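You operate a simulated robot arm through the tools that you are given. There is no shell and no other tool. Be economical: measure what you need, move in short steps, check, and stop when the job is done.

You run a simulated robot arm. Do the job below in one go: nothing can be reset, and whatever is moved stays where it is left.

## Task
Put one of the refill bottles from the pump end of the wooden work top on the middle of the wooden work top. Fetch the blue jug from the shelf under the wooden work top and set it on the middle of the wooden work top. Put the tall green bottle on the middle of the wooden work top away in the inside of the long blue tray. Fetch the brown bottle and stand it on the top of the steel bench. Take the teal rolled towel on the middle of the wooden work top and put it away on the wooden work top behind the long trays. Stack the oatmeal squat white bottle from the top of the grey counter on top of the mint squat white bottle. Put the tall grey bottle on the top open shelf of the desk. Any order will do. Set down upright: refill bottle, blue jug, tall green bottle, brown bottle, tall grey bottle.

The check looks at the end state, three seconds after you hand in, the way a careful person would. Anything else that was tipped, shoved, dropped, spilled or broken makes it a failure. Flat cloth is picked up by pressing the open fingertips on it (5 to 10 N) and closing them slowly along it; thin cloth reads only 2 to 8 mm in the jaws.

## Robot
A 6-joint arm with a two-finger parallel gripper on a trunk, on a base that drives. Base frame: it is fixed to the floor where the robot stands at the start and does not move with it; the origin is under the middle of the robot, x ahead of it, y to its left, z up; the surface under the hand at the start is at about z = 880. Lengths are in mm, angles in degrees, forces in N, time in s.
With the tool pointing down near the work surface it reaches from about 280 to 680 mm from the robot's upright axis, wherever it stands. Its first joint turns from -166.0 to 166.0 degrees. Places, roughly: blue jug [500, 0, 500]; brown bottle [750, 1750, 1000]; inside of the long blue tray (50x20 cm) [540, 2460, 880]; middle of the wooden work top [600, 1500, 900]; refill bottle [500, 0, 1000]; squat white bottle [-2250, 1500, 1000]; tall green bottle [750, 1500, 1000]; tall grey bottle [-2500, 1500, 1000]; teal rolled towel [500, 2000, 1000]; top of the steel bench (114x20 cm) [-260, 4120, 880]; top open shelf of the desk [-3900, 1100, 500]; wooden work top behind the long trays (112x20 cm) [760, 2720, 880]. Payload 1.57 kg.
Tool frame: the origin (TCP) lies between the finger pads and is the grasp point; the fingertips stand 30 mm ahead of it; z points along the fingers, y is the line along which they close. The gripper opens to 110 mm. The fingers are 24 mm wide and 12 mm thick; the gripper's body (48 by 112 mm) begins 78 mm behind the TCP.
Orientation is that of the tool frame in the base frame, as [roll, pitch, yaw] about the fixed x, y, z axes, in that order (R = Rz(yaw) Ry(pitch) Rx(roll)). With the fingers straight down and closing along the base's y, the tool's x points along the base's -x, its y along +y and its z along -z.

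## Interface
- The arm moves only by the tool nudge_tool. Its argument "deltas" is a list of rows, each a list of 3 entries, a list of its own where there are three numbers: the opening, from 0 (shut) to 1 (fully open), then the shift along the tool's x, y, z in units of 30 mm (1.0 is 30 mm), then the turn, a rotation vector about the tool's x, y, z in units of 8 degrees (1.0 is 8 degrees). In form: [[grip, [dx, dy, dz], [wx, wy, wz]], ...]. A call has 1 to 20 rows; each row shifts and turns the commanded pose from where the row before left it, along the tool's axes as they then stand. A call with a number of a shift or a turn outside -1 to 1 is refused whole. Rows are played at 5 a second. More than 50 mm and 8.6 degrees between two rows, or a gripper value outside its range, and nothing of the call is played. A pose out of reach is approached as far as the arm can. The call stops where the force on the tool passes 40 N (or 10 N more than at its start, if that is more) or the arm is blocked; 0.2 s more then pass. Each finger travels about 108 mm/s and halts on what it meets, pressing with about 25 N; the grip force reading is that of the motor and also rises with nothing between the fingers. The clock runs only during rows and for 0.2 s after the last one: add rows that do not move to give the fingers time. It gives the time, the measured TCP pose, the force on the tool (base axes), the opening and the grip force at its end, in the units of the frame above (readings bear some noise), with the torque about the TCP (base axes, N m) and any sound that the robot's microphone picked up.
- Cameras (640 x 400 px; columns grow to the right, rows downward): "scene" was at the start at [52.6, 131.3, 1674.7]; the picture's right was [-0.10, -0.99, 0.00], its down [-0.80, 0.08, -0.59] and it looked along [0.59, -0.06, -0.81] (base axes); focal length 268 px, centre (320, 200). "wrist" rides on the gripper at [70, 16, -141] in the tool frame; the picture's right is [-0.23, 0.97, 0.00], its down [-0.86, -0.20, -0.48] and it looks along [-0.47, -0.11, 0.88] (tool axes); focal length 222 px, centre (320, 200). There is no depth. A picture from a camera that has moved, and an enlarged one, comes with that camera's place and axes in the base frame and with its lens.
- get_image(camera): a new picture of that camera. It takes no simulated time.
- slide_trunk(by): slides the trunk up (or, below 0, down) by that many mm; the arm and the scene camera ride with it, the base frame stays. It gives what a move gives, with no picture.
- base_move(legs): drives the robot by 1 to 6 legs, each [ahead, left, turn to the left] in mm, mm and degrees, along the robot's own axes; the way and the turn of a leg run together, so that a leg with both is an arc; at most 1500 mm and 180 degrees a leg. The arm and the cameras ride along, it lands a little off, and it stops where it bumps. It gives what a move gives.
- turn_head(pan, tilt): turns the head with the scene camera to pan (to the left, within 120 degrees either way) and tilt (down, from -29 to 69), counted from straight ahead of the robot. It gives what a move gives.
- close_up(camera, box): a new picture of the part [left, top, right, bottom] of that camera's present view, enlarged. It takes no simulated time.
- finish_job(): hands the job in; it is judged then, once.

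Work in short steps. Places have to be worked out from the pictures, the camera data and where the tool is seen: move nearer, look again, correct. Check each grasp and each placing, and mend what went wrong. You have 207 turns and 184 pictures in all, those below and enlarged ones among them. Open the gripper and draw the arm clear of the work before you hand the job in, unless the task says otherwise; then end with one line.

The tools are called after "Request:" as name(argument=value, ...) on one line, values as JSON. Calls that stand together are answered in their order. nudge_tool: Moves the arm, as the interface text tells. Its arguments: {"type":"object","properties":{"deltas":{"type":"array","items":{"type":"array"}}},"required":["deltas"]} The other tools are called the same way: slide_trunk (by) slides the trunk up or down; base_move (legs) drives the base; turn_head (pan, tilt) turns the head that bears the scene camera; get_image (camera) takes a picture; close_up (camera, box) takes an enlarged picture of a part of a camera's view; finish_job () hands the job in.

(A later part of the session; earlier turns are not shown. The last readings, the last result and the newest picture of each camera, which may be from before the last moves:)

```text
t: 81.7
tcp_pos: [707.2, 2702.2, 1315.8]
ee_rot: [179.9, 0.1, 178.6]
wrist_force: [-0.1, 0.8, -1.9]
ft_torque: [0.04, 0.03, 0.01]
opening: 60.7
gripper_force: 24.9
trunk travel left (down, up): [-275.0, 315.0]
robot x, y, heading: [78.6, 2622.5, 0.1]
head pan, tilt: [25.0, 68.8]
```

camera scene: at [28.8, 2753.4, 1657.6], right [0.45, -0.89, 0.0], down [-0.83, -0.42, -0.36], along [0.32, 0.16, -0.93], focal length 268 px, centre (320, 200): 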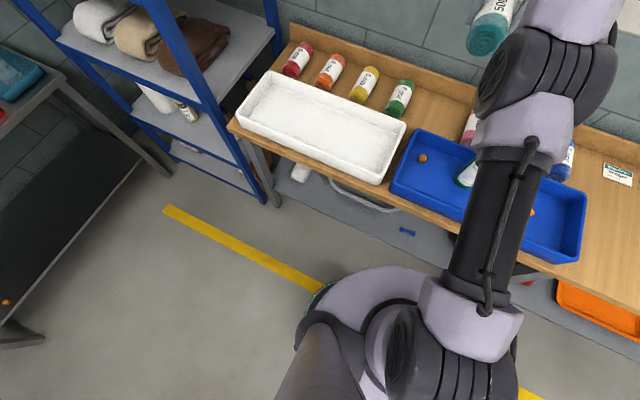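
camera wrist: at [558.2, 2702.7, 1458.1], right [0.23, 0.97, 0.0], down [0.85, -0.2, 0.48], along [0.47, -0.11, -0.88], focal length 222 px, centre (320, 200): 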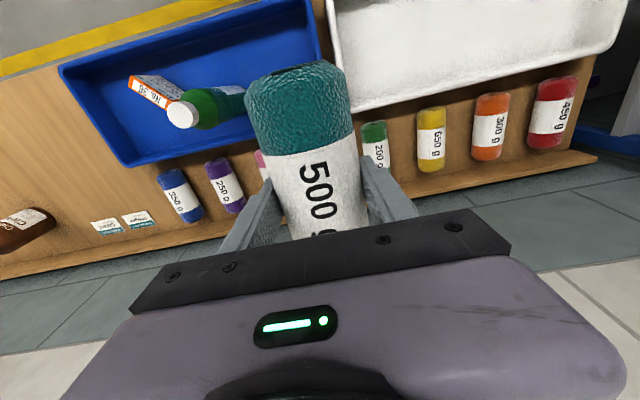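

Shift to y≈2664, descend 200 mm, then extend to x≈757.

Request:
nudge_tool(deltas=[[0, [0, -0.65, 1], [0, 0, -0.17]], [0, [0, -0.65, 1], [0, 0, 0]], [0, [0, 0, 1], [0, 0, 0]], [0, [0, 0, 1], [0, 0, 0]], [0, [0, 0, 1], [0, 0, 0]], [0, [0, 0, 1], [0, 0, 0]], [0, [-0.6, 0, 0.7], [0, 0, 0]], [0, [-0.6, 0, 0], [0, 0, 0]], [0, [-0.5, 0, 0], [0, 0, 0]], [0, [0, 0, 0], [0, 0, 0]]])

Request:
get_image(camera="wrist")

Request:
turn_head(pan=10, tilt=45)

Request:
get_image(camera="scene")

```text
t: 83.9
tcp_pos: [760.9, 2680.8, 1146.5]
ee_rot: [179.8, 0.3, 179.8]
wrist_force: [0.4, -0.6, -1.5]
ft_torque: [0.01, -0.01, -0.04]
opening: 60.7
gripper_force: 25.3
out of reach, approached as far as the arm can: row 1, 2, 3, 4, 5, 6, 7, 8, 9
trunk travel left (down, up): [-275.0, 315.0]
robot x, y, heading: [78.4, 2625.0, 0.1]
head pan, tilt: [25.0, 68.8]
```

```text
157 pictures are left
camera wrist: at [690.1, 2696.4, 1288.5], right [0.23, 0.97, 0.0], down [0.85, -0.2, 0.48], along [0.47, -0.11, -0.88], focal length 222 px, centre (320, 200)
```

wrist: 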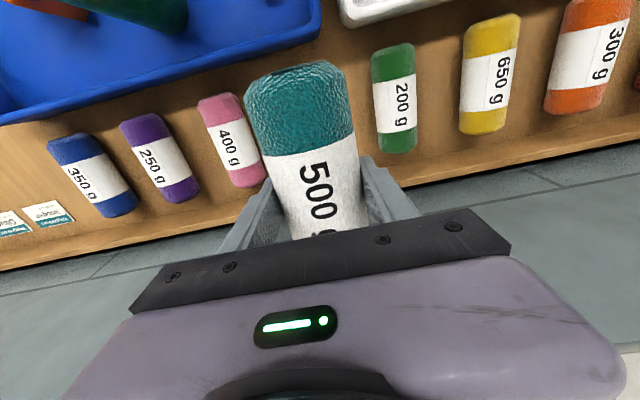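

```text
t: 84.8
tcp_pos: [762.0, 2680.4, 1145.8]
ee_rot: [179.8, 0.2, 179.8]
wrist_force: [-0.2, 0.1, -1.2]
ft_torque: [-0.06, 0.02, 0.0]
opening: 60.4
gripper_force: 24.7
trunk travel left (down, up): [-275.0, 315.0]
robot x, y, heading: [79.3, 2622.7, 0.1]
head pan, tilt: [10.0, 45.0]
```

```text
156 pictures are left
camera scene: at [137.4, 2774.6, 1686.3], right [0.18, -0.98, 0.0], down [-0.7, -0.12, -0.71], along [0.7, 0.12, -0.71], focal length 268 px, centre (320, 200)
```

scene: 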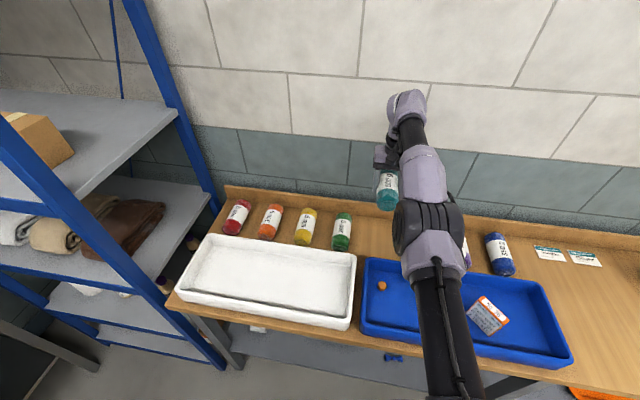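

Gap centre y≈2667. Nudge right 13 mm, back 8 mm and descend 120 mm, then re-check.

Request:
nudge_tool(deltas=[[0, [0.25, -0.45, 0.5], [0, 0, 0]], [0, [0, 0, 1], [0, 0, 0]], [0, [0, 0, 1], [0, 0, 0]], [0, [0, 0, 1], [0, 0, 0]], [0, [0, 0, 0.5], [0, 0, 0]], [0, [0, 0, 0], [0, 0, 0]]])

Request:
get_image(camera="wrist")

```text
t: 86.2
tcp_pos: [767.9, 2668.0, 1029.7]
ee_rot: [179.9, 0.0, 180.0]
wrist_force: [-0.7, 0.7, -0.7]
ft_torque: [-0.03, -0.01, 0.02]
opening: 60.7
gripper_force: 25.4
out of reach, approached as far as the arm can: row 1, 2, 4
trunk travel left (down, up): [-275.0, 315.0]
robot x, y, heading: [77.2, 2623.3, 0.4]
head pan, tilt: [10.0, 45.0]
```

```text
155 pictures are left
camera wrist: at [697.3, 2685.0, 1171.7], right [0.23, 0.97, 0.0], down [0.85, -0.2, 0.48], along [0.47, -0.11, -0.88], focal length 222 px, centre (320, 200)
```

wrist: 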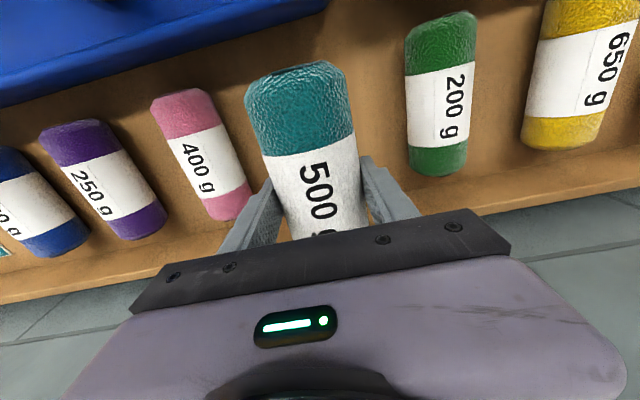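

Good alignment; back off x by ~15 mm and lower to the top with force check.

Request:
nudge_tool(deltas=[[0, [0.5, 0, 0.8], [0, 0, 0]], [0, [0, 0, 1], [0, 0, 0]], [0, [0, 0, 1], [0, 0, 0]], [0, [0, 0, 0.6], [0, 0, 0]], [0, [0, 0, 0.15], [0, 0, 0]], [0, [0, 0, 0.1], [0, 0, 0]], [0, [0, 0, 0], [0, 0, 0]]])

```text
t: 87.8
tcp_pos: [760.0, 2670.2, 918.2]
ee_rot: [179.8, 0.1, 180.0]
wrist_force: [0.3, 0.1, -1.1]
ft_torque: [-0.04, 0.01, -0.01]
opening: 60.8
gripper_force: 25.3
out of reach, approached as far as the arm can: row 1, 4
trunk travel left (down, up): [-275.0, 315.0]
robot x, y, heading: [78.8, 2621.3, 0.1]
head pan, tilt: [10.0, 45.0]
```

Nearly on the surface. Touch down 2 mm more, open slowly and rise.

Request:
nudge_tool(deltas=[[0, [0, 0, 0.06], [0, 0, 0]], [0, [0, 0, 0], [0, 0, 0]], [0.65, [0, 0, 0], [0, 0, 0]], [0.75, [0, 0, 0], [0, 0, 0]], [0.85, [0, 0, 0], [0, 0, 0]], [0.9, [0, 0, 0], [0, 0, 0]], [0.9, [0, 0, -0.5], [0, 0, 0]], [0.9, [0, 0, -1], [0, 0, 0]], [0.9, [0, 0, -1], [0, 0, 0]], [0.9, [0, 0, -1], [0, 0, 0]], [0.9, [0.5, 0, -1], [0, 0, 0]], [0.9, [1, 0, -1], [0, 0, 0]], [0.9, [1, 0, -1], [0, 0, 0]], [0.9, [0, 0, 0], [0, 0, 0]]])

Request:
get_image(camera="wrist")

```text
t: 90.8
tcp_pos: [686.4, 2671.7, 1106.2]
ee_rot: [179.9, 0.1, 179.8]
wrist_force: [-0.5, 0.3, 0.8]
ft_torque: [0.02, -0.02, 0.0]
opening: 99.1
gripper_force: 0.1
trunk travel left (down, up): [-275.0, 315.0]
robot x, y, heading: [77.8, 2622.1, 0.1]
head pan, tilt: [10.0, 45.0]
```

```text
154 pictures are left
camera wrist: at [615.1, 2687.7, 1247.9], right [0.23, 0.97, 0.0], down [0.85, -0.2, 0.48], along [0.47, -0.11, -0.88], focal length 222 px, centre (320, 200)
```

wrist: 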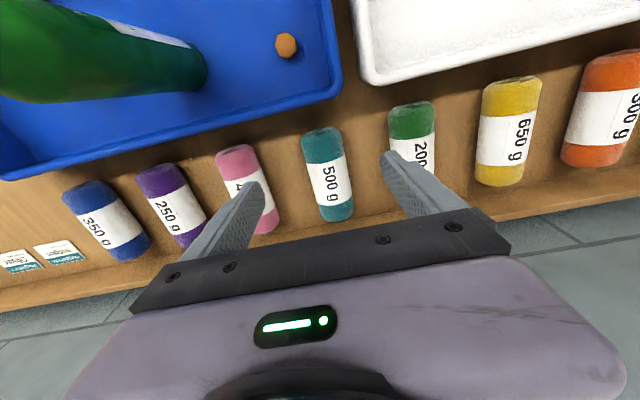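

Towel sits neatly in its slot. Raise and retract, then drive back right to the brown bottle.

Request:
nudge_tool(deltas=[[1, [1, 0, -1], [0, 0, 0]], [1, [1, 0, -1], [0, 0, 0]], [1, [1, 0, -1], [0, 0, 0]], [1, [1, 0, -1], [0, 0, 0]], [1, [1, 0, -1], [0, 0, 0]], [1, [1, 0, -1], [0, 0, 0]], [1, [0.5, 0, 0], [0, -1, 0]], [1, [0, 0, 0], [0, -1, 0]], [1, [0, 0, 0], [0, -1, 0]], [1, [0, 0, 0], [0, -1, 0]], [1, [0, 0, 0], [0, -1, 0]], [1, [0, 0, 0], [0, -1, 0]], [1, [0, 0, 0], [0, 0, 0]]])

Request:
base_move(legs=[[-45, -920, 0]])

Request:
get_image(camera="wrist")

```text
t: 93.6
tcp_pos: [490.0, 2669.1, 1292.1]
ee_rot: [-179.8, 46.5, 179.8]
wrist_force: [-0.2, 0.5, 0.6]
ft_torque: [0.01, 0.01, -0.01]
opening: 110.0
gripper_force: 0.0
trunk travel left (down, up): [-275.0, 315.0]
robot x, y, heading: [82.3, 2623.7, -0.1]
head pan, tilt: [10.0, 45.0]
```

```text
t: 98.4
tcp_pos: [437.2, 1743.1, 1291.7]
ee_rot: [-179.8, 46.3, 178.6]
wrist_force: [0.0, 0.3, 0.0]
ft_torque: [0.01, 0.02, 0.03]
opening: 109.8
gripper_force: 0.1
trunk travel left (down, up): [-275.0, 315.0]
robot x, y, heading: [25.5, 1708.1, -1.1]
head pan, tilt: [10.0, 45.0]
```

```text
153 pictures are left
camera wrist: at [286.2, 1764.0, 1339.2], right [0.18, 0.97, 0.16], down [0.24, -0.2, 0.95], along [0.95, -0.14, -0.27], focal length 222 px, centre (320, 200)
```

wrist: 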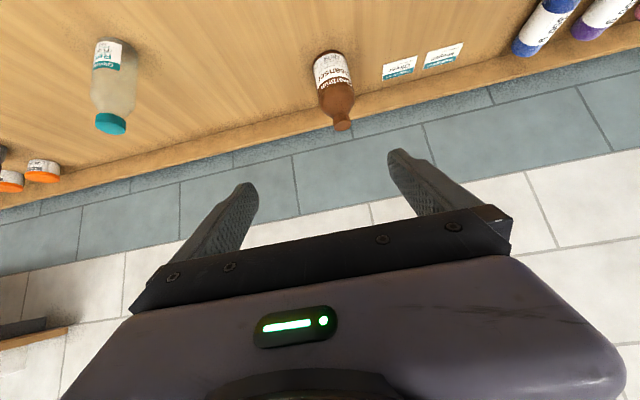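

Brown bottle at about (738, 1776), body ~76 mm wide. Move to pre-grasp 150 mm back along the tool axis.

Request:
nudge_tool(deltas=[[1, [0.12, 0.12, 0.925], [0, 0, 0]], [1, [0.12, 0.12, 0.925], [0, 0, 0]], [1, [0.12, 0.12, 0.925], [0, 0, 0]], [1, [0.12, 0.12, 0.925], [0, 0, 0]], [1, [0.12, 0.12, 0.925], [0, 0, 0]], [1, [0.12, 0.12, 0.925], [0, 0, 0]], [1, [0.12, 0.12, 0.925], [0, 0, 0]], [1, [0.12, 0.12, 0.925], [0, 0, 0]], [1, [0.12, 0.12, 0.925], [0, 0, 0]], [1, [0.12, 0.12, 0.925], [0, 0, 0]], [1, [0.12, 0.12, 0.925], [0, 0, 0]], [1, [0, 0, 0], [0, 0, 0]]])

Request:
get_image(camera="wrist")

```text
t: 101.0
tcp_pos: [631.3, 1780.3, 1055.3]
ee_rot: [-179.3, 46.2, 178.6]
wrist_force: [-0.1, -0.7, -0.1]
ft_torque: [-0.03, 0.02, 0.04]
opening: 110.1
gripper_force: 0.0
out of reach, approached as far as the arm can: row 10
trunk travel left (down, up): [-275.0, 315.0]
robot x, y, heading: [22.2, 1701.7, -1.0]
head pan, tilt: [10.0, 45.0]
```

```text
152 pictures are left
camera wrist: at [481.7, 1801.5, 1102.8], right [0.19, 0.97, 0.16], down [0.24, -0.2, 0.95], along [0.95, -0.14, -0.27], focal length 222 px, centre (320, 200)
```

wrist: 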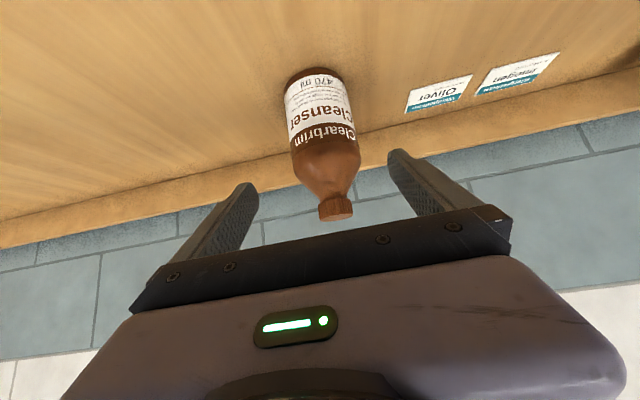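

Close to the reach limit; drive the base 50 mm closer (jaws straddle the neck with margin), then continue.

Request:
base_move(legs=[[50, 0, 1]])

Request:
get_image(camera="wrist")

```text
t: 101.9
tcp_pos: [681.0, 1789.2, 1054.6]
ee_rot: [-179.3, 46.1, 179.5]
wrist_force: [1.4, 0.1, -0.5]
ft_torque: [0.02, 0.0, 0.0]
opening: 109.9
gripper_force: 0.1
trunk travel left (down, up): [-275.0, 315.0]
robot x, y, heading: [73.2, 1704.1, -0.3]
head pan, tilt: [10.0, 45.0]
```

```text
151 pictures are left
camera wrist: at [530.4, 1809.1, 1102.3], right [0.17, 0.97, 0.15], down [0.25, -0.2, 0.95], along [0.95, -0.13, -0.27], focal length 222 px, centre (320, 200)
```

wrist: 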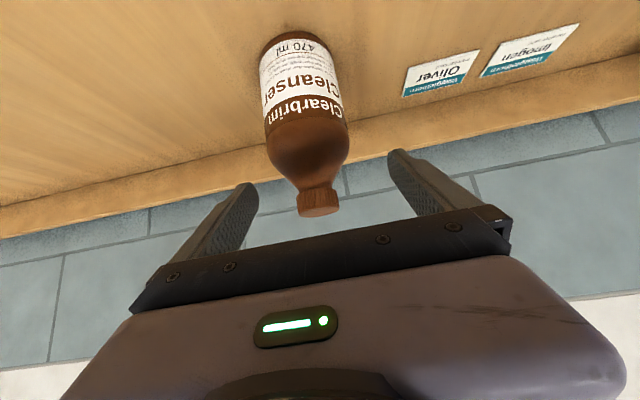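

Bottle at about (739, 1778). Centre jaws in y, drop into line, advance and grip.

Request:
nudge_tool(deltas=[[1, [0.64, -0.18, 0], [0, 0, 0]], [1, [0.64, -0.18, 0], [0, 0, 0]], [1, [0, 0, 0.8], [0, 0, 0]], [1, [0, 0, 0.8], [0, 0, 0]], [1, [0, 0, 0.8], [0, 0, 0]], [1, [0, 0, 0.8], [0, 0, 0]], [1, [0, 0, 0.7], [0, 0, 0]], [1, [0, 0, 0], [0, 0, 0]]])

Request:
get_image(camera="wrist")

```text
t: 103.7
tcp_pos: [743.8, 1794.7, 955.7]
ee_rot: [-179.0, 46.0, 179.6]
wrist_force: [-0.4, 0.6, -0.3]
ft_torque: [-0.01, 0.01, -0.01]
opening: 109.9
gripper_force: 0.0
out of reach, approached as far as the arm can: row 1, 2
trunk travel left (down, up): [-275.0, 315.0]
robot x, y, heading: [69.8, 1702.8, 0.1]
head pan, tilt: [10.0, 45.0]
```

```text
150 pictures are left
camera wrist: at [593.0, 1814.4, 1004.0], right [0.18, 0.97, 0.15], down [0.25, -0.19, 0.95], along [0.95, -0.13, -0.27], focal length 222 px, centre (320, 200)
```

wrist: 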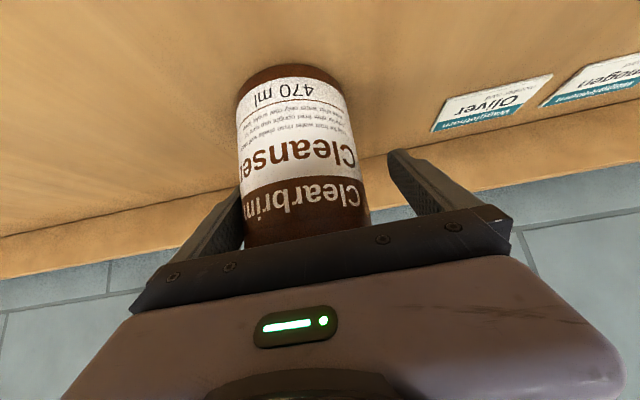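

The jaws ended ~16 mm too far left; shift right before closing.

Request:
nudge_tool(deltas=[[1, [0, -0.25, 0], [0, 0, 0]], [1, [0, -0.25, 0], [0, 0, 0]], [1, [0, 0, 0], [0, 0, 0]]])

Request:
get_image(camera="wrist")

```text
t: 104.5
tcp_pos: [747.1, 1785.0, 958.4]
ee_rot: [-178.7, 45.9, 179.6]
wrist_force: [0.5, -0.6, 1.0]
ft_torque: [0.0, 0.02, 0.03]
opening: 109.8
gripper_force: 0.1
out of reach, approached as far as the arm can: row 2
trunk travel left (down, up): [-275.0, 315.0]
robot x, y, heading: [74.1, 1706.2, -0.1]
head pan, tilt: [10.0, 45.0]
```

```text
149 pictures are left
camera wrist: at [597.6, 1806.1, 1006.7], right [0.18, 0.97, 0.15], down [0.25, -0.19, 0.95], along [0.95, -0.14, -0.27], focal length 222 px, centre (320, 200)
```

wrist: 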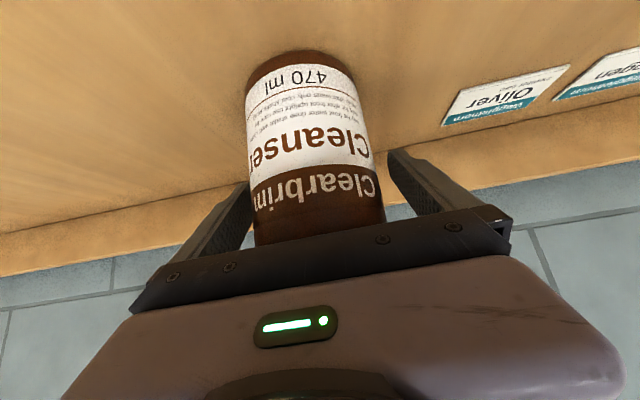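

Centred now; close.

Request:
nudge_tool(deltas=[[0.85, [0, 0, 0], [0, 0, 0]], [0.7, [0, 0, 0], [0, 0, 0]], [0.4, [0, 0, 0], [0, 0, 0]], [0, [0, 0, 0], [0, 0, 0]], [0, [0, 0, 0], [0, 0, 0]]])

Request:
get_image(camera="wrist")

```text
t: 105.7
tcp_pos: [748.2, 1785.7, 958.3]
ee_rot: [-178.8, 46.0, 179.6]
wrist_force: [0.5, -0.8, 1.6]
ft_torque: [0.19, 0.01, -0.01]
opening: 82.8
gripper_force: 24.5
trunk travel left (down, up): [-275.0, 315.0]
robot x, y, heading: [75.8, 1702.8, 0.1]
head pan, tilt: [10.0, 45.0]
```

```text
148 pictures are left
camera wrist: at [597.5, 1806.1, 1006.7], right [0.18, 0.97, 0.15], down [0.25, -0.19, 0.95], along [0.95, -0.14, -0.27], focal length 222 px, centre (320, 200)
```

wrist: 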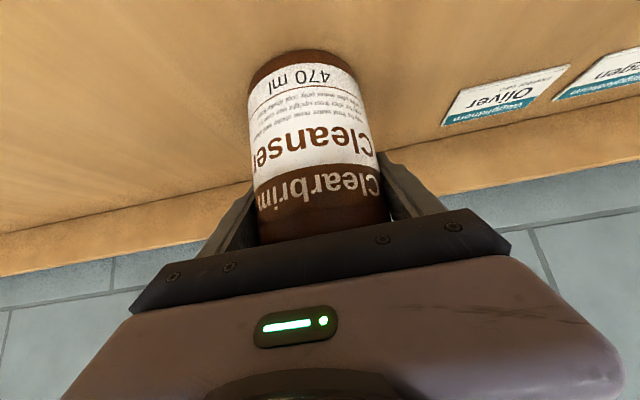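

Gripped at 83 mm. Lift a bit, back out up along the tool axis.

Request:
nudge_tool(deltas=[[0, [-0.36, 0, -0.35], [0, 0, 0]], [0, [-0.72, 0, -0.69], [0, 0, 0]], [0, [0, 0, -1], [0, 0, 0]], [0, [0, 0, -1], [0, 0, 0]], [0, [0, 0, -1], [0, 0, 0]], [0, [0, 0, -1], [0, 0, 0]], [0, [0, 0, -1], [0, 0, 0]], [0, [0, 0, -1], [0, 0, 0]], [0, [0, 0, -1], [0, 0, 0]], [0, [0, 0, -1], [0, 0, 0]], [0, [0, 0, 0], [0, 0, 0]]])

Request:
get_image(camera="wrist")

```text
t: 108.1
tcp_pos: [578.6, 1791.8, 1168.8]
ee_rot: [-179.2, 46.2, 179.6]
wrist_force: [0.6, 0.0, -3.8]
ft_torque: [0.02, -0.04, -0.01]
opening: 82.3
gripper_force: 24.9
trunk travel left (down, up): [-275.0, 315.0]
robot x, y, heading: [73.4, 1702.8, -0.0]
head pan, tilt: [10.0, 45.0]
```

```text
147 pictures are left
camera wrist: at [427.8, 1810.1, 1217.8], right [0.17, 0.97, 0.15], down [0.24, -0.19, 0.95], along [0.95, -0.13, -0.27], focal length 222 px, centre (320, 200)
```

wrist: 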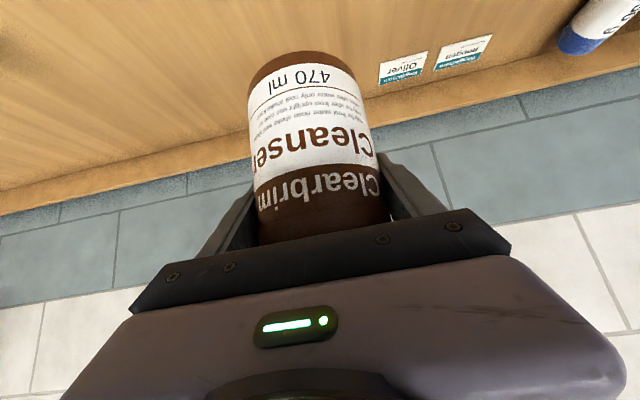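

Bottle held firmly. Back out to the open floor, turn to face the steel bench (+y) and look.

Request:
base_move(legs=[[-420, 0, 0], [0, 900, 0], [0, 0, 90]])

Request:
turn_head(pan=20, tilt=25)

Request:
get_image(camera="scene")

```text
t: 118.9
tcp_pos: [-440.4, 3111.2, 1169.4]
ee_rot: [-179.2, 46.1, -90.1]
wrist_force: [-0.5, 0.9, -3.9]
ft_torque: [0.0, 0.0, 0.0]
opening: 82.3
gripper_force: 25.3
trunk travel left (down, up): [-275.0, 315.0]
robot x, y, heading: [-350.6, 2603.5, 90.3]
head pan, tilt: [10.0, 45.0]
```

```text
t: 119.7
tcp_pos: [-440.3, 3111.1, 1169.3]
ee_rot: [-179.2, 46.1, -90.0]
wrist_force: [-0.2, -0.2, -5.4]
ft_torque: [0.01, 0.02, 0.0]
opening: 82.3
gripper_force: 24.7
trunk travel left (down, up): [-275.0, 315.0]
robot x, y, heading: [-350.3, 2607.4, 90.2]
head pan, tilt: [20.0, 25.0]
```

```text
146 pictures are left
camera scene: at [-523.4, 2670.7, 1716.9], right [0.94, 0.35, 0.0], down [0.15, -0.4, -0.91], along [-0.31, 0.85, -0.42], focal length 268 px, centre (320, 200)
```

scene: 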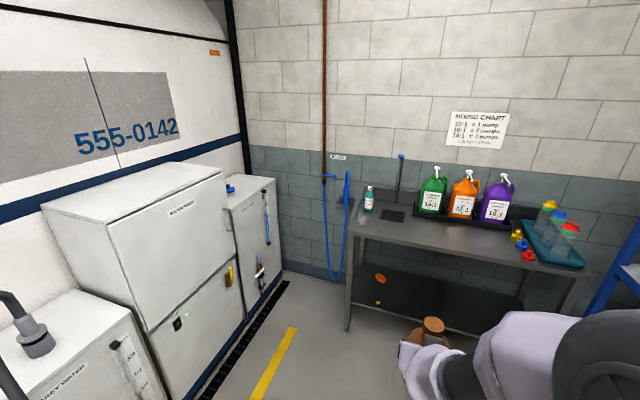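

Bench front edge y≈4000; free area in front of the jugs around (-290, 4115). Drive there (bottle bottom at ~1090, clear).

Request:
base_move(legs=[[600, -140, 0], [360, 0, 0]])

Request:
turn_head(pan=15, tilt=50)

Request:
get_image(camera="scene")

Request:
get_image(camera="wrist")

```text
t: 125.0
tcp_pos: [-293.3, 4056.0, 1169.7]
ee_rot: [-179.3, 46.0, -90.7]
wrist_force: [-0.4, 0.6, -5.0]
ft_torque: [0.02, 0.0, -0.02]
opening: 82.1
gripper_force: 25.1
trunk travel left (down, up): [-275.0, 315.0]
robot x, y, heading: [-210.9, 3547.1, 89.8]
head pan, tilt: [20.0, 25.0]
```

```text
t: 125.9
tcp_pos: [-294.1, 4056.4, 1169.8]
ee_rot: [-179.3, 46.2, -90.6]
wrist_force: [0.9, 0.2, -4.1]
ft_torque: [0.04, 0.04, -0.01]
opening: 82.2
gripper_force: 24.9
trunk travel left (down, up): [-275.0, 315.0]
robot x, y, heading: [-209.3, 3545.6, 90.0]
head pan, tilt: [15.0, 50.0]
```

```text
145 pictures are left
camera scene: at [-369.5, 3603.6, 1679.5], right [0.97, 0.26, 0.0], down [0.2, -0.74, -0.64], along [-0.16, 0.62, -0.77], focal length 268 px, centre (320, 200)
```

scene: 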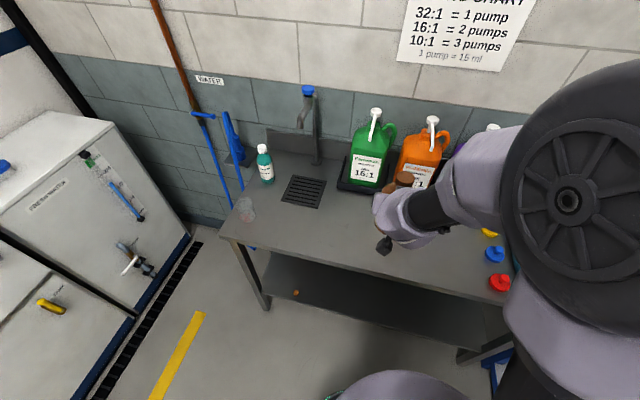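

```text
144 pictures are left
camera wrist: at [-315.3, 3905.3, 1217.8], right [-0.97, 0.18, 0.15], down [0.2, 0.24, 0.95], along [0.13, 0.95, -0.27], focal length 222 px, centre (320, 200)
```

wrist: 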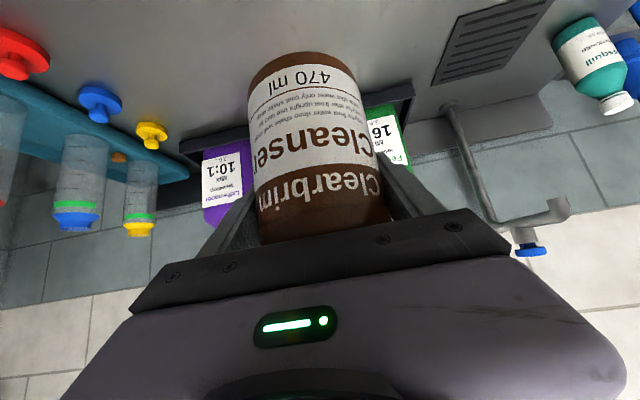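

Clear spot. Forward 55 mm, then lower to ~15 mm above the bench.

Request:
nudge_tool(deltas=[[0, [-0.62, 0, 0.65], [0, 0, 0]], [0, [-0.62, 0, 0.65], [0, 0, 0]], [0, [0.72, 0, 0.69], [0, 0, 0]], [0, [0.72, 0, 0.69], [0, 0, 0]], [0, [0.72, 0, 0.69], [0, 0, 0]], [0, [0.72, 0, 0.69], [0, 0, 0]], [0, [0.72, 0, 0.69], [0, 0, 0]], [0, [0.72, 0, 0.69], [0, 0, 0]], [0, [0.36, 0, 0.345], [0, 0, 0]], [0, [0, 0, 0], [0, 0, 0]]])

Request:
get_image(camera="scene")

```text
t: 128.1
tcp_pos: [-329.8, 4121.6, 993.9]
ee_rot: [-178.7, 45.8, -90.6]
wrist_force: [0.1, 0.0, -4.9]
ft_torque: [0.03, 0.03, -0.01]
opening: 82.1
gripper_force: 25.2
out of reach, approached as far as the arm can: row 6, 7, 8, 9
trunk travel left (down, up): [-275.0, 315.0]
robot x, y, heading: [-210.6, 3551.8, 89.9]
head pan, tilt: [15.0, 50.0]
```

```text
143 pictures are left
camera scene: at [-369.5, 3603.5, 1679.5], right [0.97, 0.26, 0.0], down [0.2, -0.74, -0.64], along [-0.16, 0.62, -0.77], focal length 268 px, centre (320, 200)
```

scene: 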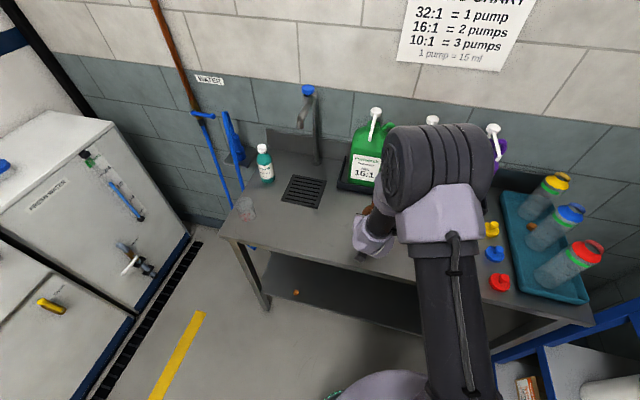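

The arm hit a limit, but orientation equals that at grip and the spot (-330, 4121) is fine. Lower the trunk for the remaining ~35 mm, in steps.

Request:
slide_trunk(by=-28)

Request:
slide_trunk(by=-4)

Request:
get_image(camera="wrist")

```text
t: 128.9
tcp_pos: [-330.3, 4122.1, 966.4]
ee_rot: [-178.8, 45.8, -90.5]
wrist_force: [0.4, 0.6, -5.0]
ft_torque: [0.01, -0.01, -0.03]
opening: 82.4
gripper_force: 25.2
trunk travel left (down, up): [-247.0, 343.0]
robot x, y, heading: [-209.2, 3546.4, 89.7]
head pan, tilt: [15.0, 50.0]
```

```text
t: 129.4
tcp_pos: [-330.3, 4122.8, 961.5]
ee_rot: [-178.8, 45.9, -90.7]
wrist_force: [-0.3, 0.0, -4.6]
ft_torque: [0.04, 0.01, -0.02]
opening: 82.2
gripper_force: 24.8
trunk travel left (down, up): [-243.0, 347.0]
robot x, y, heading: [-209.1, 3546.7, 89.8]
head pan, tilt: [15.0, 50.0]
```

```text
142 pictures are left
camera wrist: at [-351.1, 3972.4, 1010.1], right [-0.97, 0.18, 0.15], down [0.19, 0.25, 0.95], along [0.14, 0.95, -0.27], focal length 222 px, centre (320, 200)
```

wrist: 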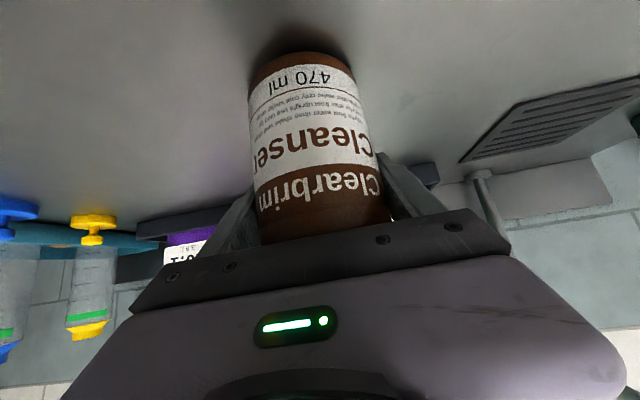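

A few mm left; continue the trunk in 2 mm steps until contact.

Request:
slide_trunk(by=-2)

Request:
slide_trunk(by=-1.5)

```text
t: 129.9
tcp_pos: [-328.5, 4122.6, 960.4]
ee_rot: [-178.7, 46.0, -90.7]
wrist_force: [0.3, 0.1, -4.9]
ft_torque: [0.07, -0.04, 0.0]
opening: 82.3
gripper_force: 24.5
trunk travel left (down, up): [-241.0, 349.0]
robot x, y, heading: [-207.5, 3547.4, 89.7]
head pan, tilt: [15.0, 50.0]
```

```text
t: 130.4
tcp_pos: [-328.8, 4122.6, 959.2]
ee_rot: [-178.8, 45.9, -90.7]
wrist_force: [-0.1, -0.4, 0.9]
ft_torque: [-0.01, 0.2, -0.02]
opening: 82.2
gripper_force: 25.1
trunk travel left (down, up): [-240.0, 350.0]
robot x, y, heading: [-209.5, 3550.9, 89.8]
head pan, tilt: [15.0, 50.0]
```

Contact. Open, then back out along the tool axis.

Request:
nudge_tool(deltas=[[0.8, [0, 0, 0], [0, 0, 0]], [0.9, [0, 0, 0], [0, 0, 0]], [1, [0, 0, 0], [0, 0, 0]], [1, [0, 0, 0], [0, 0, 0]]])

Request:
get_image(camera="wrist")

```text
t: 131.4
tcp_pos: [-328.9, 4122.5, 958.2]
ee_rot: [-178.7, 45.9, -90.6]
wrist_force: [-0.1, -0.2, -0.7]
ft_torque: [-0.02, -0.02, 0.02]
opening: 110.0
gripper_force: 0.1
trunk travel left (down, up): [-240.0, 350.0]
robot x, y, heading: [-205.1, 3552.7, 90.0]
head pan, tilt: [15.0, 50.0]
```

```text
141 pictures are left
camera wrist: at [-351.1, 3972.2, 1006.8], right [-0.97, 0.18, 0.15], down [0.19, 0.25, 0.95], along [0.14, 0.95, -0.27], focal length 222 px, centre (320, 200)
```

wrist: 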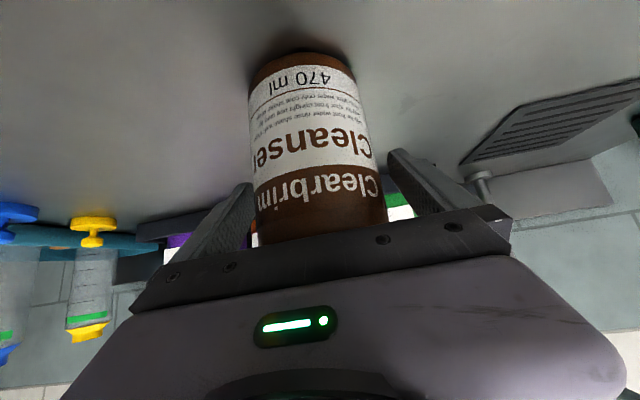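

Released cleanly. Retreat in small arm rows first to confirm the motion direction.

Request:
nudge_tool(deltas=[[1, [0, 0, -0.3], [0, 0, 0]], [1, [0, 0, -0.3], [0, 0, 0]], [1, [0, 0, -0.3], [0, 0, 0]]])

```text
t: 132.2
tcp_pos: [-330.5, 4102.8, 976.8]
ee_rot: [-178.7, 45.9, -90.6]
wrist_force: [0.2, -0.2, -0.6]
ft_torque: [-0.01, 0.03, 0.03]
opening: 110.2
gripper_force: 0.0
trunk travel left (down, up): [-240.0, 350.0]
robot x, y, heading: [-207.0, 3550.3, 89.7]
head pan, tilt: [15.0, 50.0]
```

Straight back. Continue retreating.

Request:
nudge_tool(deltas=[[1, [0, 0, -0.8], [0, 0, 0]], [1, [0, 0, -0.8], [0, 0, 0]], [1, [0, 0, -1], [0, 0, 0]], [1, [0, 0, -1], [0, 0, 0]], [1, [0, 0, -1], [0, 0, 0]], [1, [0, 0, -1], [0, 0, 0]], [1, [0, 0, 0], [0, 0, 0]]])

Request:
get_image(camera="wrist")

```text
t: 133.8
tcp_pos: [-335.0, 3982.2, 1092.9]
ee_rot: [-178.6, 46.0, -90.6]
wrist_force: [0.3, 0.0, -0.2]
ft_torque: [-0.02, 0.01, 0.0]
opening: 109.9
gripper_force: 0.2
trunk travel left (down, up): [-240.0, 350.0]
robot x, y, heading: [-207.7, 3549.8, 89.6]
head pan, tilt: [15.0, 50.0]
```

```text
140 pictures are left
camera wrist: at [-357.5, 3832.5, 1141.8], right [-0.97, 0.18, 0.15], down [0.19, 0.25, 0.95], along [0.14, 0.95, -0.27], focal length 222 px, centre (320, 200)
```

wrist: 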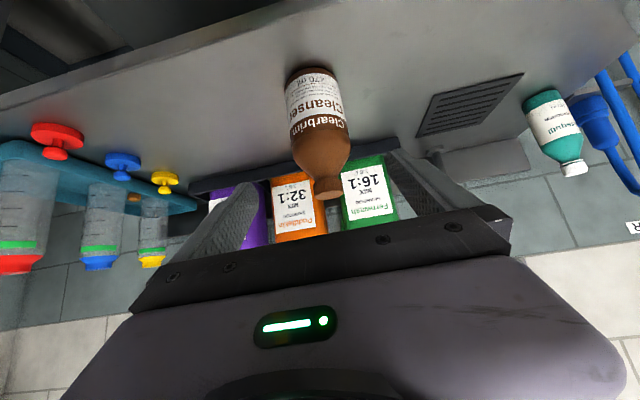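

Brown bottle is upright on the bench. Tuck the tool and drive back toward the start area, then face the van (-x).

Request:
nudge_tool(deltas=[[1, [-0.5, 0, -1], [0, 0, 0]], [1, [-0.5, 0, -1], [0, 0, 0]], [1, [-0.5, 0, -1], [0, 0.75, 0]], [1, [-0.5, 0, -1], [0, 1, 0]], [1, [0, 0, 0], [0, 1, 0]], [1, [0, 0, 0], [0, 1, 0]], [1, [0, 0, 0], [0, 1, 0]], [1, [0, 0, 0], [0, 1, 0]], [1, [0, 0, 0], [0, 0, 0]]])

Request:
base_move(legs=[[-1450, 0, 0], [-1450, 0, 0], [0, 0, 90]])

Request:
turn_head(pan=-20, tilt=20)

Request:
get_image(camera="scene")

Request:
turn_head(pan=30, tilt=20)

Request:
get_image(camera="scene")

```text
t: 135.8
tcp_pos: [-337.7, 3941.4, 1221.3]
ee_rot: [-179.1, 0.0, -91.4]
wrist_force: [-1.1, -0.6, 0.7]
ft_torque: [0.02, 0.01, 0.02]
opening: 110.0
gripper_force: 0.1
trunk travel left (down, up): [-240.0, 350.0]
robot x, y, heading: [-210.7, 3550.6, 89.8]
head pan, tilt: [15.0, 50.0]
```

```text
t: 153.8
tcp_pos: [-542.8, 459.7, 1221.9]
ee_rot: [-179.1, -0.1, 0.0]
wrist_force: [1.1, 0.5, 0.8]
ft_torque: [0.01, -0.02, 0.0]
opening: 110.1
gripper_force: 0.0
trunk travel left (down, up): [-240.0, 350.0]
robot x, y, heading: [-153.8, 602.0, -178.4]
head pan, tilt: [15.0, 50.0]
```

```text
t: 154.8
tcp_pos: [-542.8, 460.7, 1222.5]
ee_rot: [-179.0, 0.0, 0.0]
wrist_force: [0.6, 0.1, -0.8]
ft_torque: [0.0, -0.02, -0.01]
opening: 110.1
gripper_force: 0.1
trunk travel left (down, up): [-240.0, 350.0]
robot x, y, heading: [-152.5, 600.0, -178.6]
head pan, tilt: [-20.0, 20.0]
```

```text
139 pictures are left
camera scene: at [-219.9, 488.8, 1689.5], right [0.32, 0.95, 0.0], down [0.32, -0.11, -0.94], along [-0.89, 0.3, -0.34], focal length 268 px, centre (320, 200)
```

scene: 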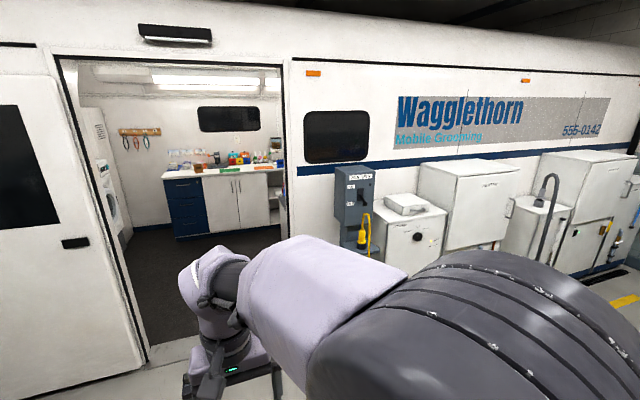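

```text
t: 156.0
tcp_pos: [-543.2, 460.5, 1221.8]
ee_rot: [-179.1, -0.1, 0.0]
wrist_force: [0.0, -0.2, -0.3]
ft_torque: [0.02, 0.02, 0.0]
opening: 110.1
gripper_force: 0.0
trunk travel left (down, up): [-240.0, 350.0]
robot x, y, heading: [-153.2, 599.3, -178.8]
head pan, tilt: [30.0, 20.0]
```

```text
138 pictures are left
camera scene: at [-211.3, 410.6, 1689.6], right [-0.52, 0.85, 0.0], down [0.29, 0.18, -0.94], along [-0.8, -0.49, -0.34], focal length 268 px, centre (320, 200)
```

scene: 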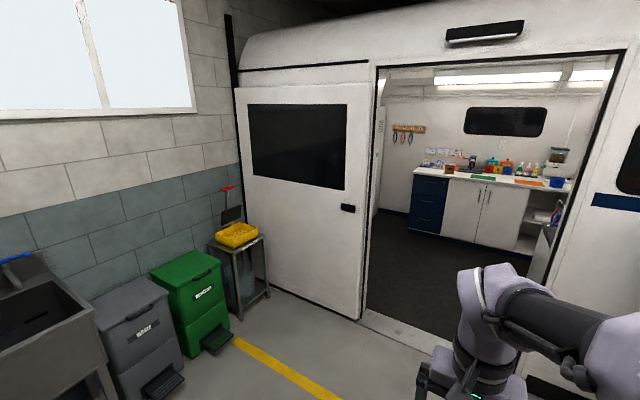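

The counter and desk are inside the van through the door (x≈-1900, y from -226 to 826). Line up with the doorway centre and drive in partway.

Request:
base_move(legs=[[0, 290, -1.3], [1100, 0, 0]])

Request:
turn_head(pan=-15, tilt=30)

Request:
get_image(camera="scene")

```text
t: 163.2
tcp_pos: [-1615.2, 159.4, 1222.5]
ee_rot: [-179.1, -0.1, -0.6]
wrist_force: [-0.4, -0.8, 0.1]
ft_torque: [0.01, -0.03, 0.04]
opening: 110.0
gripper_force: 0.1
trunk travel left (down, up): [-240.0, 350.0]
robot x, y, heading: [-1224.1, 293.8, -179.1]
head pan, tilt: [30.0, 20.0]
```

```text
t: 164.3
tcp_pos: [-1614.2, 159.1, 1222.4]
ee_rot: [-179.2, -0.1, -0.4]
wrist_force: [0.4, 0.1, -0.3]
ft_torque: [-0.01, 0.01, -0.01]
opening: 109.9
gripper_force: 0.0
trunk travel left (down, up): [-240.0, 350.0]
robot x, y, heading: [-1224.3, 298.3, -179.3]
head pan, tilt: [-15.0, 30.0]
```

```text
137 pictures are left
camera scene: at [-1291.2, 177.4, 1673.5], right [0.24, 0.97, 0.0], down [0.48, -0.12, -0.87], along [-0.84, 0.21, -0.5], focal length 268 px, centre (320, 200)
```

scene: 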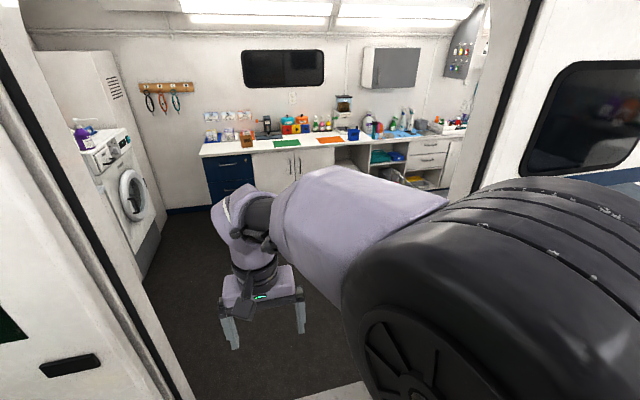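

Continue through the door to about x=-2650 and look right (+y).

Request:
base_move(legs=[[700, 0, -0.7], [700, 0, 0]])

Request:
turn_head(pan=-80, tilt=30)

Request:
get_image(camera="scene")

Request:
turn_head(pan=-25, tilt=30)

Request:
get_image(camera="scene")

```text
t: 171.7
tcp_pos: [-3055.6, 172.5, 1220.8]
ee_rot: [-179.1, -0.1, -2.1]
wrist_force: [0.6, -0.6, 0.3]
ft_torque: [-0.01, -0.03, 0.01]
opening: 110.3
gripper_force: 0.0
trunk travel left (down, up): [-240.0, 350.0]
robot x, y, heading: [-2659.9, 292.6, 179.2]
head pan, tilt: [-15.0, 30.0]
```

```text
t: 173.1
tcp_pos: [-3055.3, 172.4, 1222.1]
ee_rot: [-179.1, -0.1, -2.1]
wrist_force: [-0.3, 0.5, -1.1]
ft_torque: [0.0, 0.01, 0.0]
opening: 110.1
gripper_force: 0.0
trunk travel left (down, up): [-240.0, 350.0]
robot x, y, heading: [-2663.6, 297.6, 179.1]
head pan, tilt: [-80.0, 30.0]
```

```text
136 pictures are left
camera scene: at [-2659.1, 245.3, 1673.5], right [0.99, 0.16, 0.0], down [0.08, -0.49, -0.87], along [-0.14, 0.85, -0.5], focal length 268 px, centre (320, 200)
```

scene: 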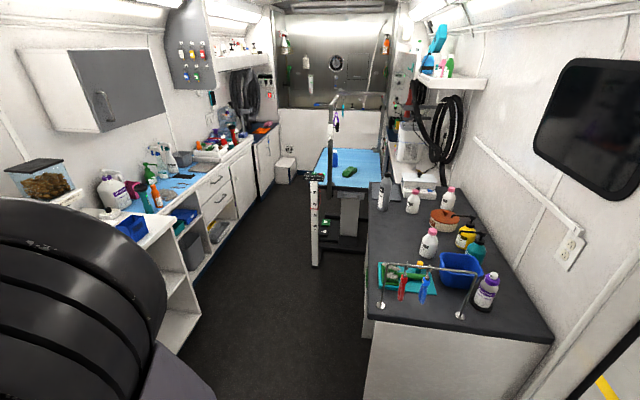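

```text
t: 174.3
tcp_pos: [-3056.4, 172.9, 1223.7]
ee_rot: [-179.1, 0.0, -2.2]
wrist_force: [-0.3, -0.4, 0.6]
ft_torque: [-0.03, 0.02, 0.01]
opening: 110.0
gripper_force: 0.0
trunk travel left (down, up): [-240.0, 350.0]
robot x, y, heading: [-2665.2, 296.0, 179.2]
head pan, tilt: [-25.0, 30.0]
```

```text
135 pictures are left
camera scene: at [-2726.0, 195.5, 1673.5], right [0.44, 0.9, 0.0], down [0.45, -0.22, -0.87], along [-0.78, 0.38, -0.5], focal length 268 px, centre (320, 200)
```

scene: 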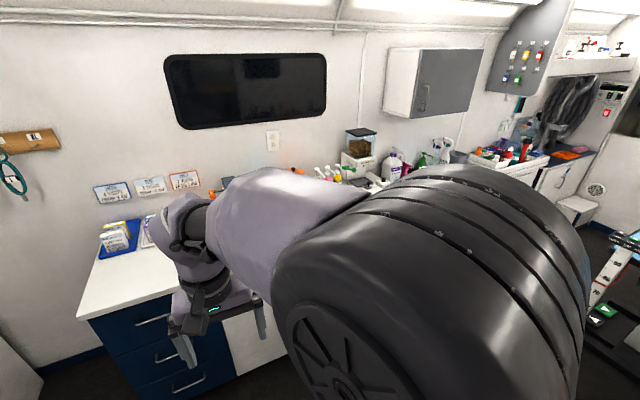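

The grey counter spans about x -2585…-1950, y 780…1850. Zoom in on its bottles and on the desk's open shelves.

Request:
turn_head(pan=-80, tilt=30)

Request:
close_up(camera="scene", box=[360, 170, 520, 320])

Request:
close_up(camera="scene", box=[80, 130, 280, 330])

```text
t: 175.6
tcp_pos: [-3055.5, 172.7, 1221.7]
ee_rot: [-179.1, -0.2, -2.2]
wrist_force: [0.3, -0.1, -0.7]
ft_torque: [0.01, -0.03, -0.01]
opening: 110.2
gripper_force: 0.0
trunk travel left (down, up): [-240.0, 350.0]
robot x, y, heading: [-2660.6, 296.0, 179.4]
head pan, tilt: [-80.0, 30.0]
```

```text
2.67 times, centred on (440, 245) of scene
camera zoom: at [-2659.1, 245.3, 1673.5], right [0.99, 0.16, 0.0], down [0.08, -0.49, -0.87], along [-0.14, 0.85, -0.5], focal length 714 px, centre (0, 80)
```

zoom: 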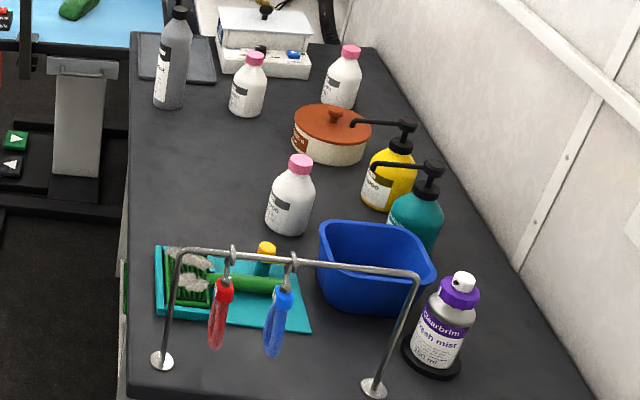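

```text
2.00 times, centred on (180, 230) of scene
camera zoom: at [-2659.1, 245.3, 1673.5], right [0.99, 0.16, 0.0], down [0.08, -0.49, -0.87], along [-0.14, 0.85, -0.5], focal length 535 px, centre (600, 140)
```

zoom: 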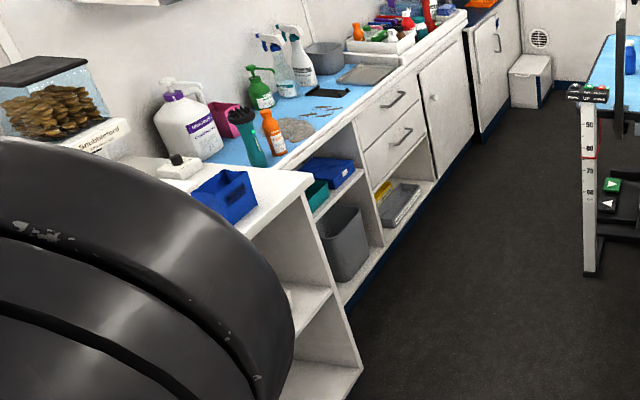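

Squat bottles near (-2349,1543), (-2162,1596), (-2336,1185); tall grey near (-2511,1555). Move into the corridor, turned to face the counter (+x).

Request:
base_move(legs=[[330, 0, 0], [0, 0, -179]])

Request:
turn_head(pan=70, tilt=45)

Request:
get_image(camera="scene")

Request:
turn_head(pan=115, tilt=35)

Request:
get_image(camera="scene")

```text
t: 185.0
tcp_pos: [-2603.5, 438.2, 1223.0]
ee_rot: [-179.0, 0.0, 179.3]
wrist_force: [-0.6, 0.1, -0.2]
ft_torque: [-0.03, 0.02, 0.0]
opening: 110.0
gripper_force: 0.1
trunk travel left (down, up): [-240.0, 350.0]
robot x, y, heading: [-2993.8, 305.3, 0.7]
head pan, tilt: [-80.0, 30.0]
```

```text
t: 187.4
tcp_pos: [-2603.2, 438.6, 1221.8]
ee_rot: [-179.1, -0.1, 179.4]
wrist_force: [0.6, 0.3, 0.5]
ft_torque: [-0.04, 0.03, -0.03]
opening: 109.8
gripper_force: 0.1
trunk travel left (down, up): [-240.0, 350.0]
robot x, y, heading: [-2996.4, 301.0, 0.6]
head pan, tilt: [70.0, 45.0]
```

```text
132 pictures are left
camera scene: at [-2988.1, 518.1, 1650.9], right [0.94, -0.33, 0.0], down [-0.23, -0.67, -0.71], along [0.23, 0.67, -0.71], focal length 268 px, centre (320, 200)
```

scene: 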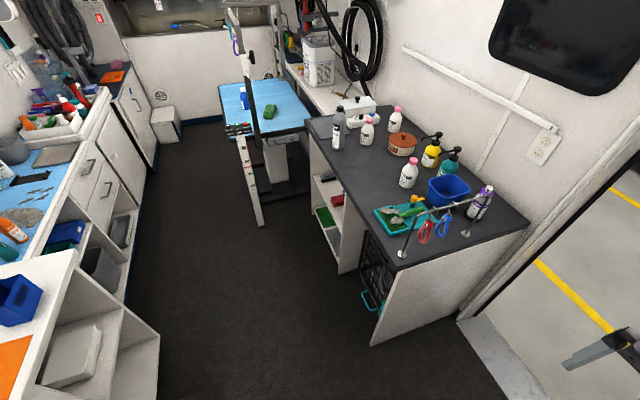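

```text
t: 188.5
tcp_pos: [-2603.2, 437.7, 1222.5]
ee_rot: [-179.2, -0.2, 179.3]
wrist_force: [0.2, -0.8, -0.6]
ft_torque: [0.0, 0.0, 0.02]
opening: 109.9
gripper_force: 0.0
trunk travel left (down, up): [-240.0, 350.0]
robot x, y, heading: [-2990.8, 298.4, 0.5]
head pan, tilt: [115.0, 35.0]
```

```text
131 pictures are left
camera scene: at [-3053.2, 520.7, 1665.7], right [0.9, 0.43, 0.0], down [0.25, -0.52, -0.82], along [-0.35, 0.74, -0.57], focal length 268 px, centre (320, 200)
```

scene: 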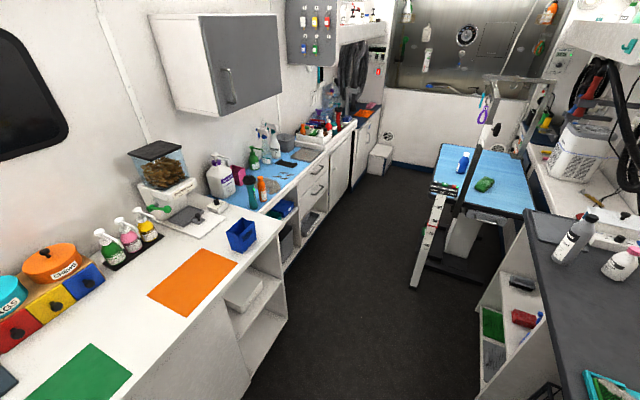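

The desk's open bay is about y 880–1250, front at x≈-3580. Test how far the tool can pitch toward horizontal here in free space.

Request:
nudge_tool(deltas=[[1, [0, 0, 0], [0, -1, 0]], [1, [0, 0, 0], [0, -1, 0]], [1, [0, 0, 0], [0, -1, 0]], [1, [0, 0, 0], [0, -1, 0]], [1, [0, 0, 0], [0, -1, 0]], [1, [0, 0, 0], [0, -1, 0]], [1, [0, 0, 0], [0, -1, 0]], [1, [0, 0, 0], [0, -1, 0]], [1, [0, 0, 0], [0, -1, 0]], [1, [0, 0, 0], [0, 0, 0]]])

```text
t: 190.7
tcp_pos: [-2561.8, 479.2, 1247.3]
ee_rot: [-177.1, 71.9, -178.0]
wrist_force: [1.2, -0.2, 0.8]
ft_torque: [0.01, 0.01, 0.02]
opening: 109.8
gripper_force: 0.0
out of reach, approached as far as the arm can: row 7, 8, 9
trunk travel left (down, up): [-240.0, 350.0]
robot x, y, heading: [-2991.6, 301.0, 0.2]
head pan, tilt: [115.0, 35.0]
```

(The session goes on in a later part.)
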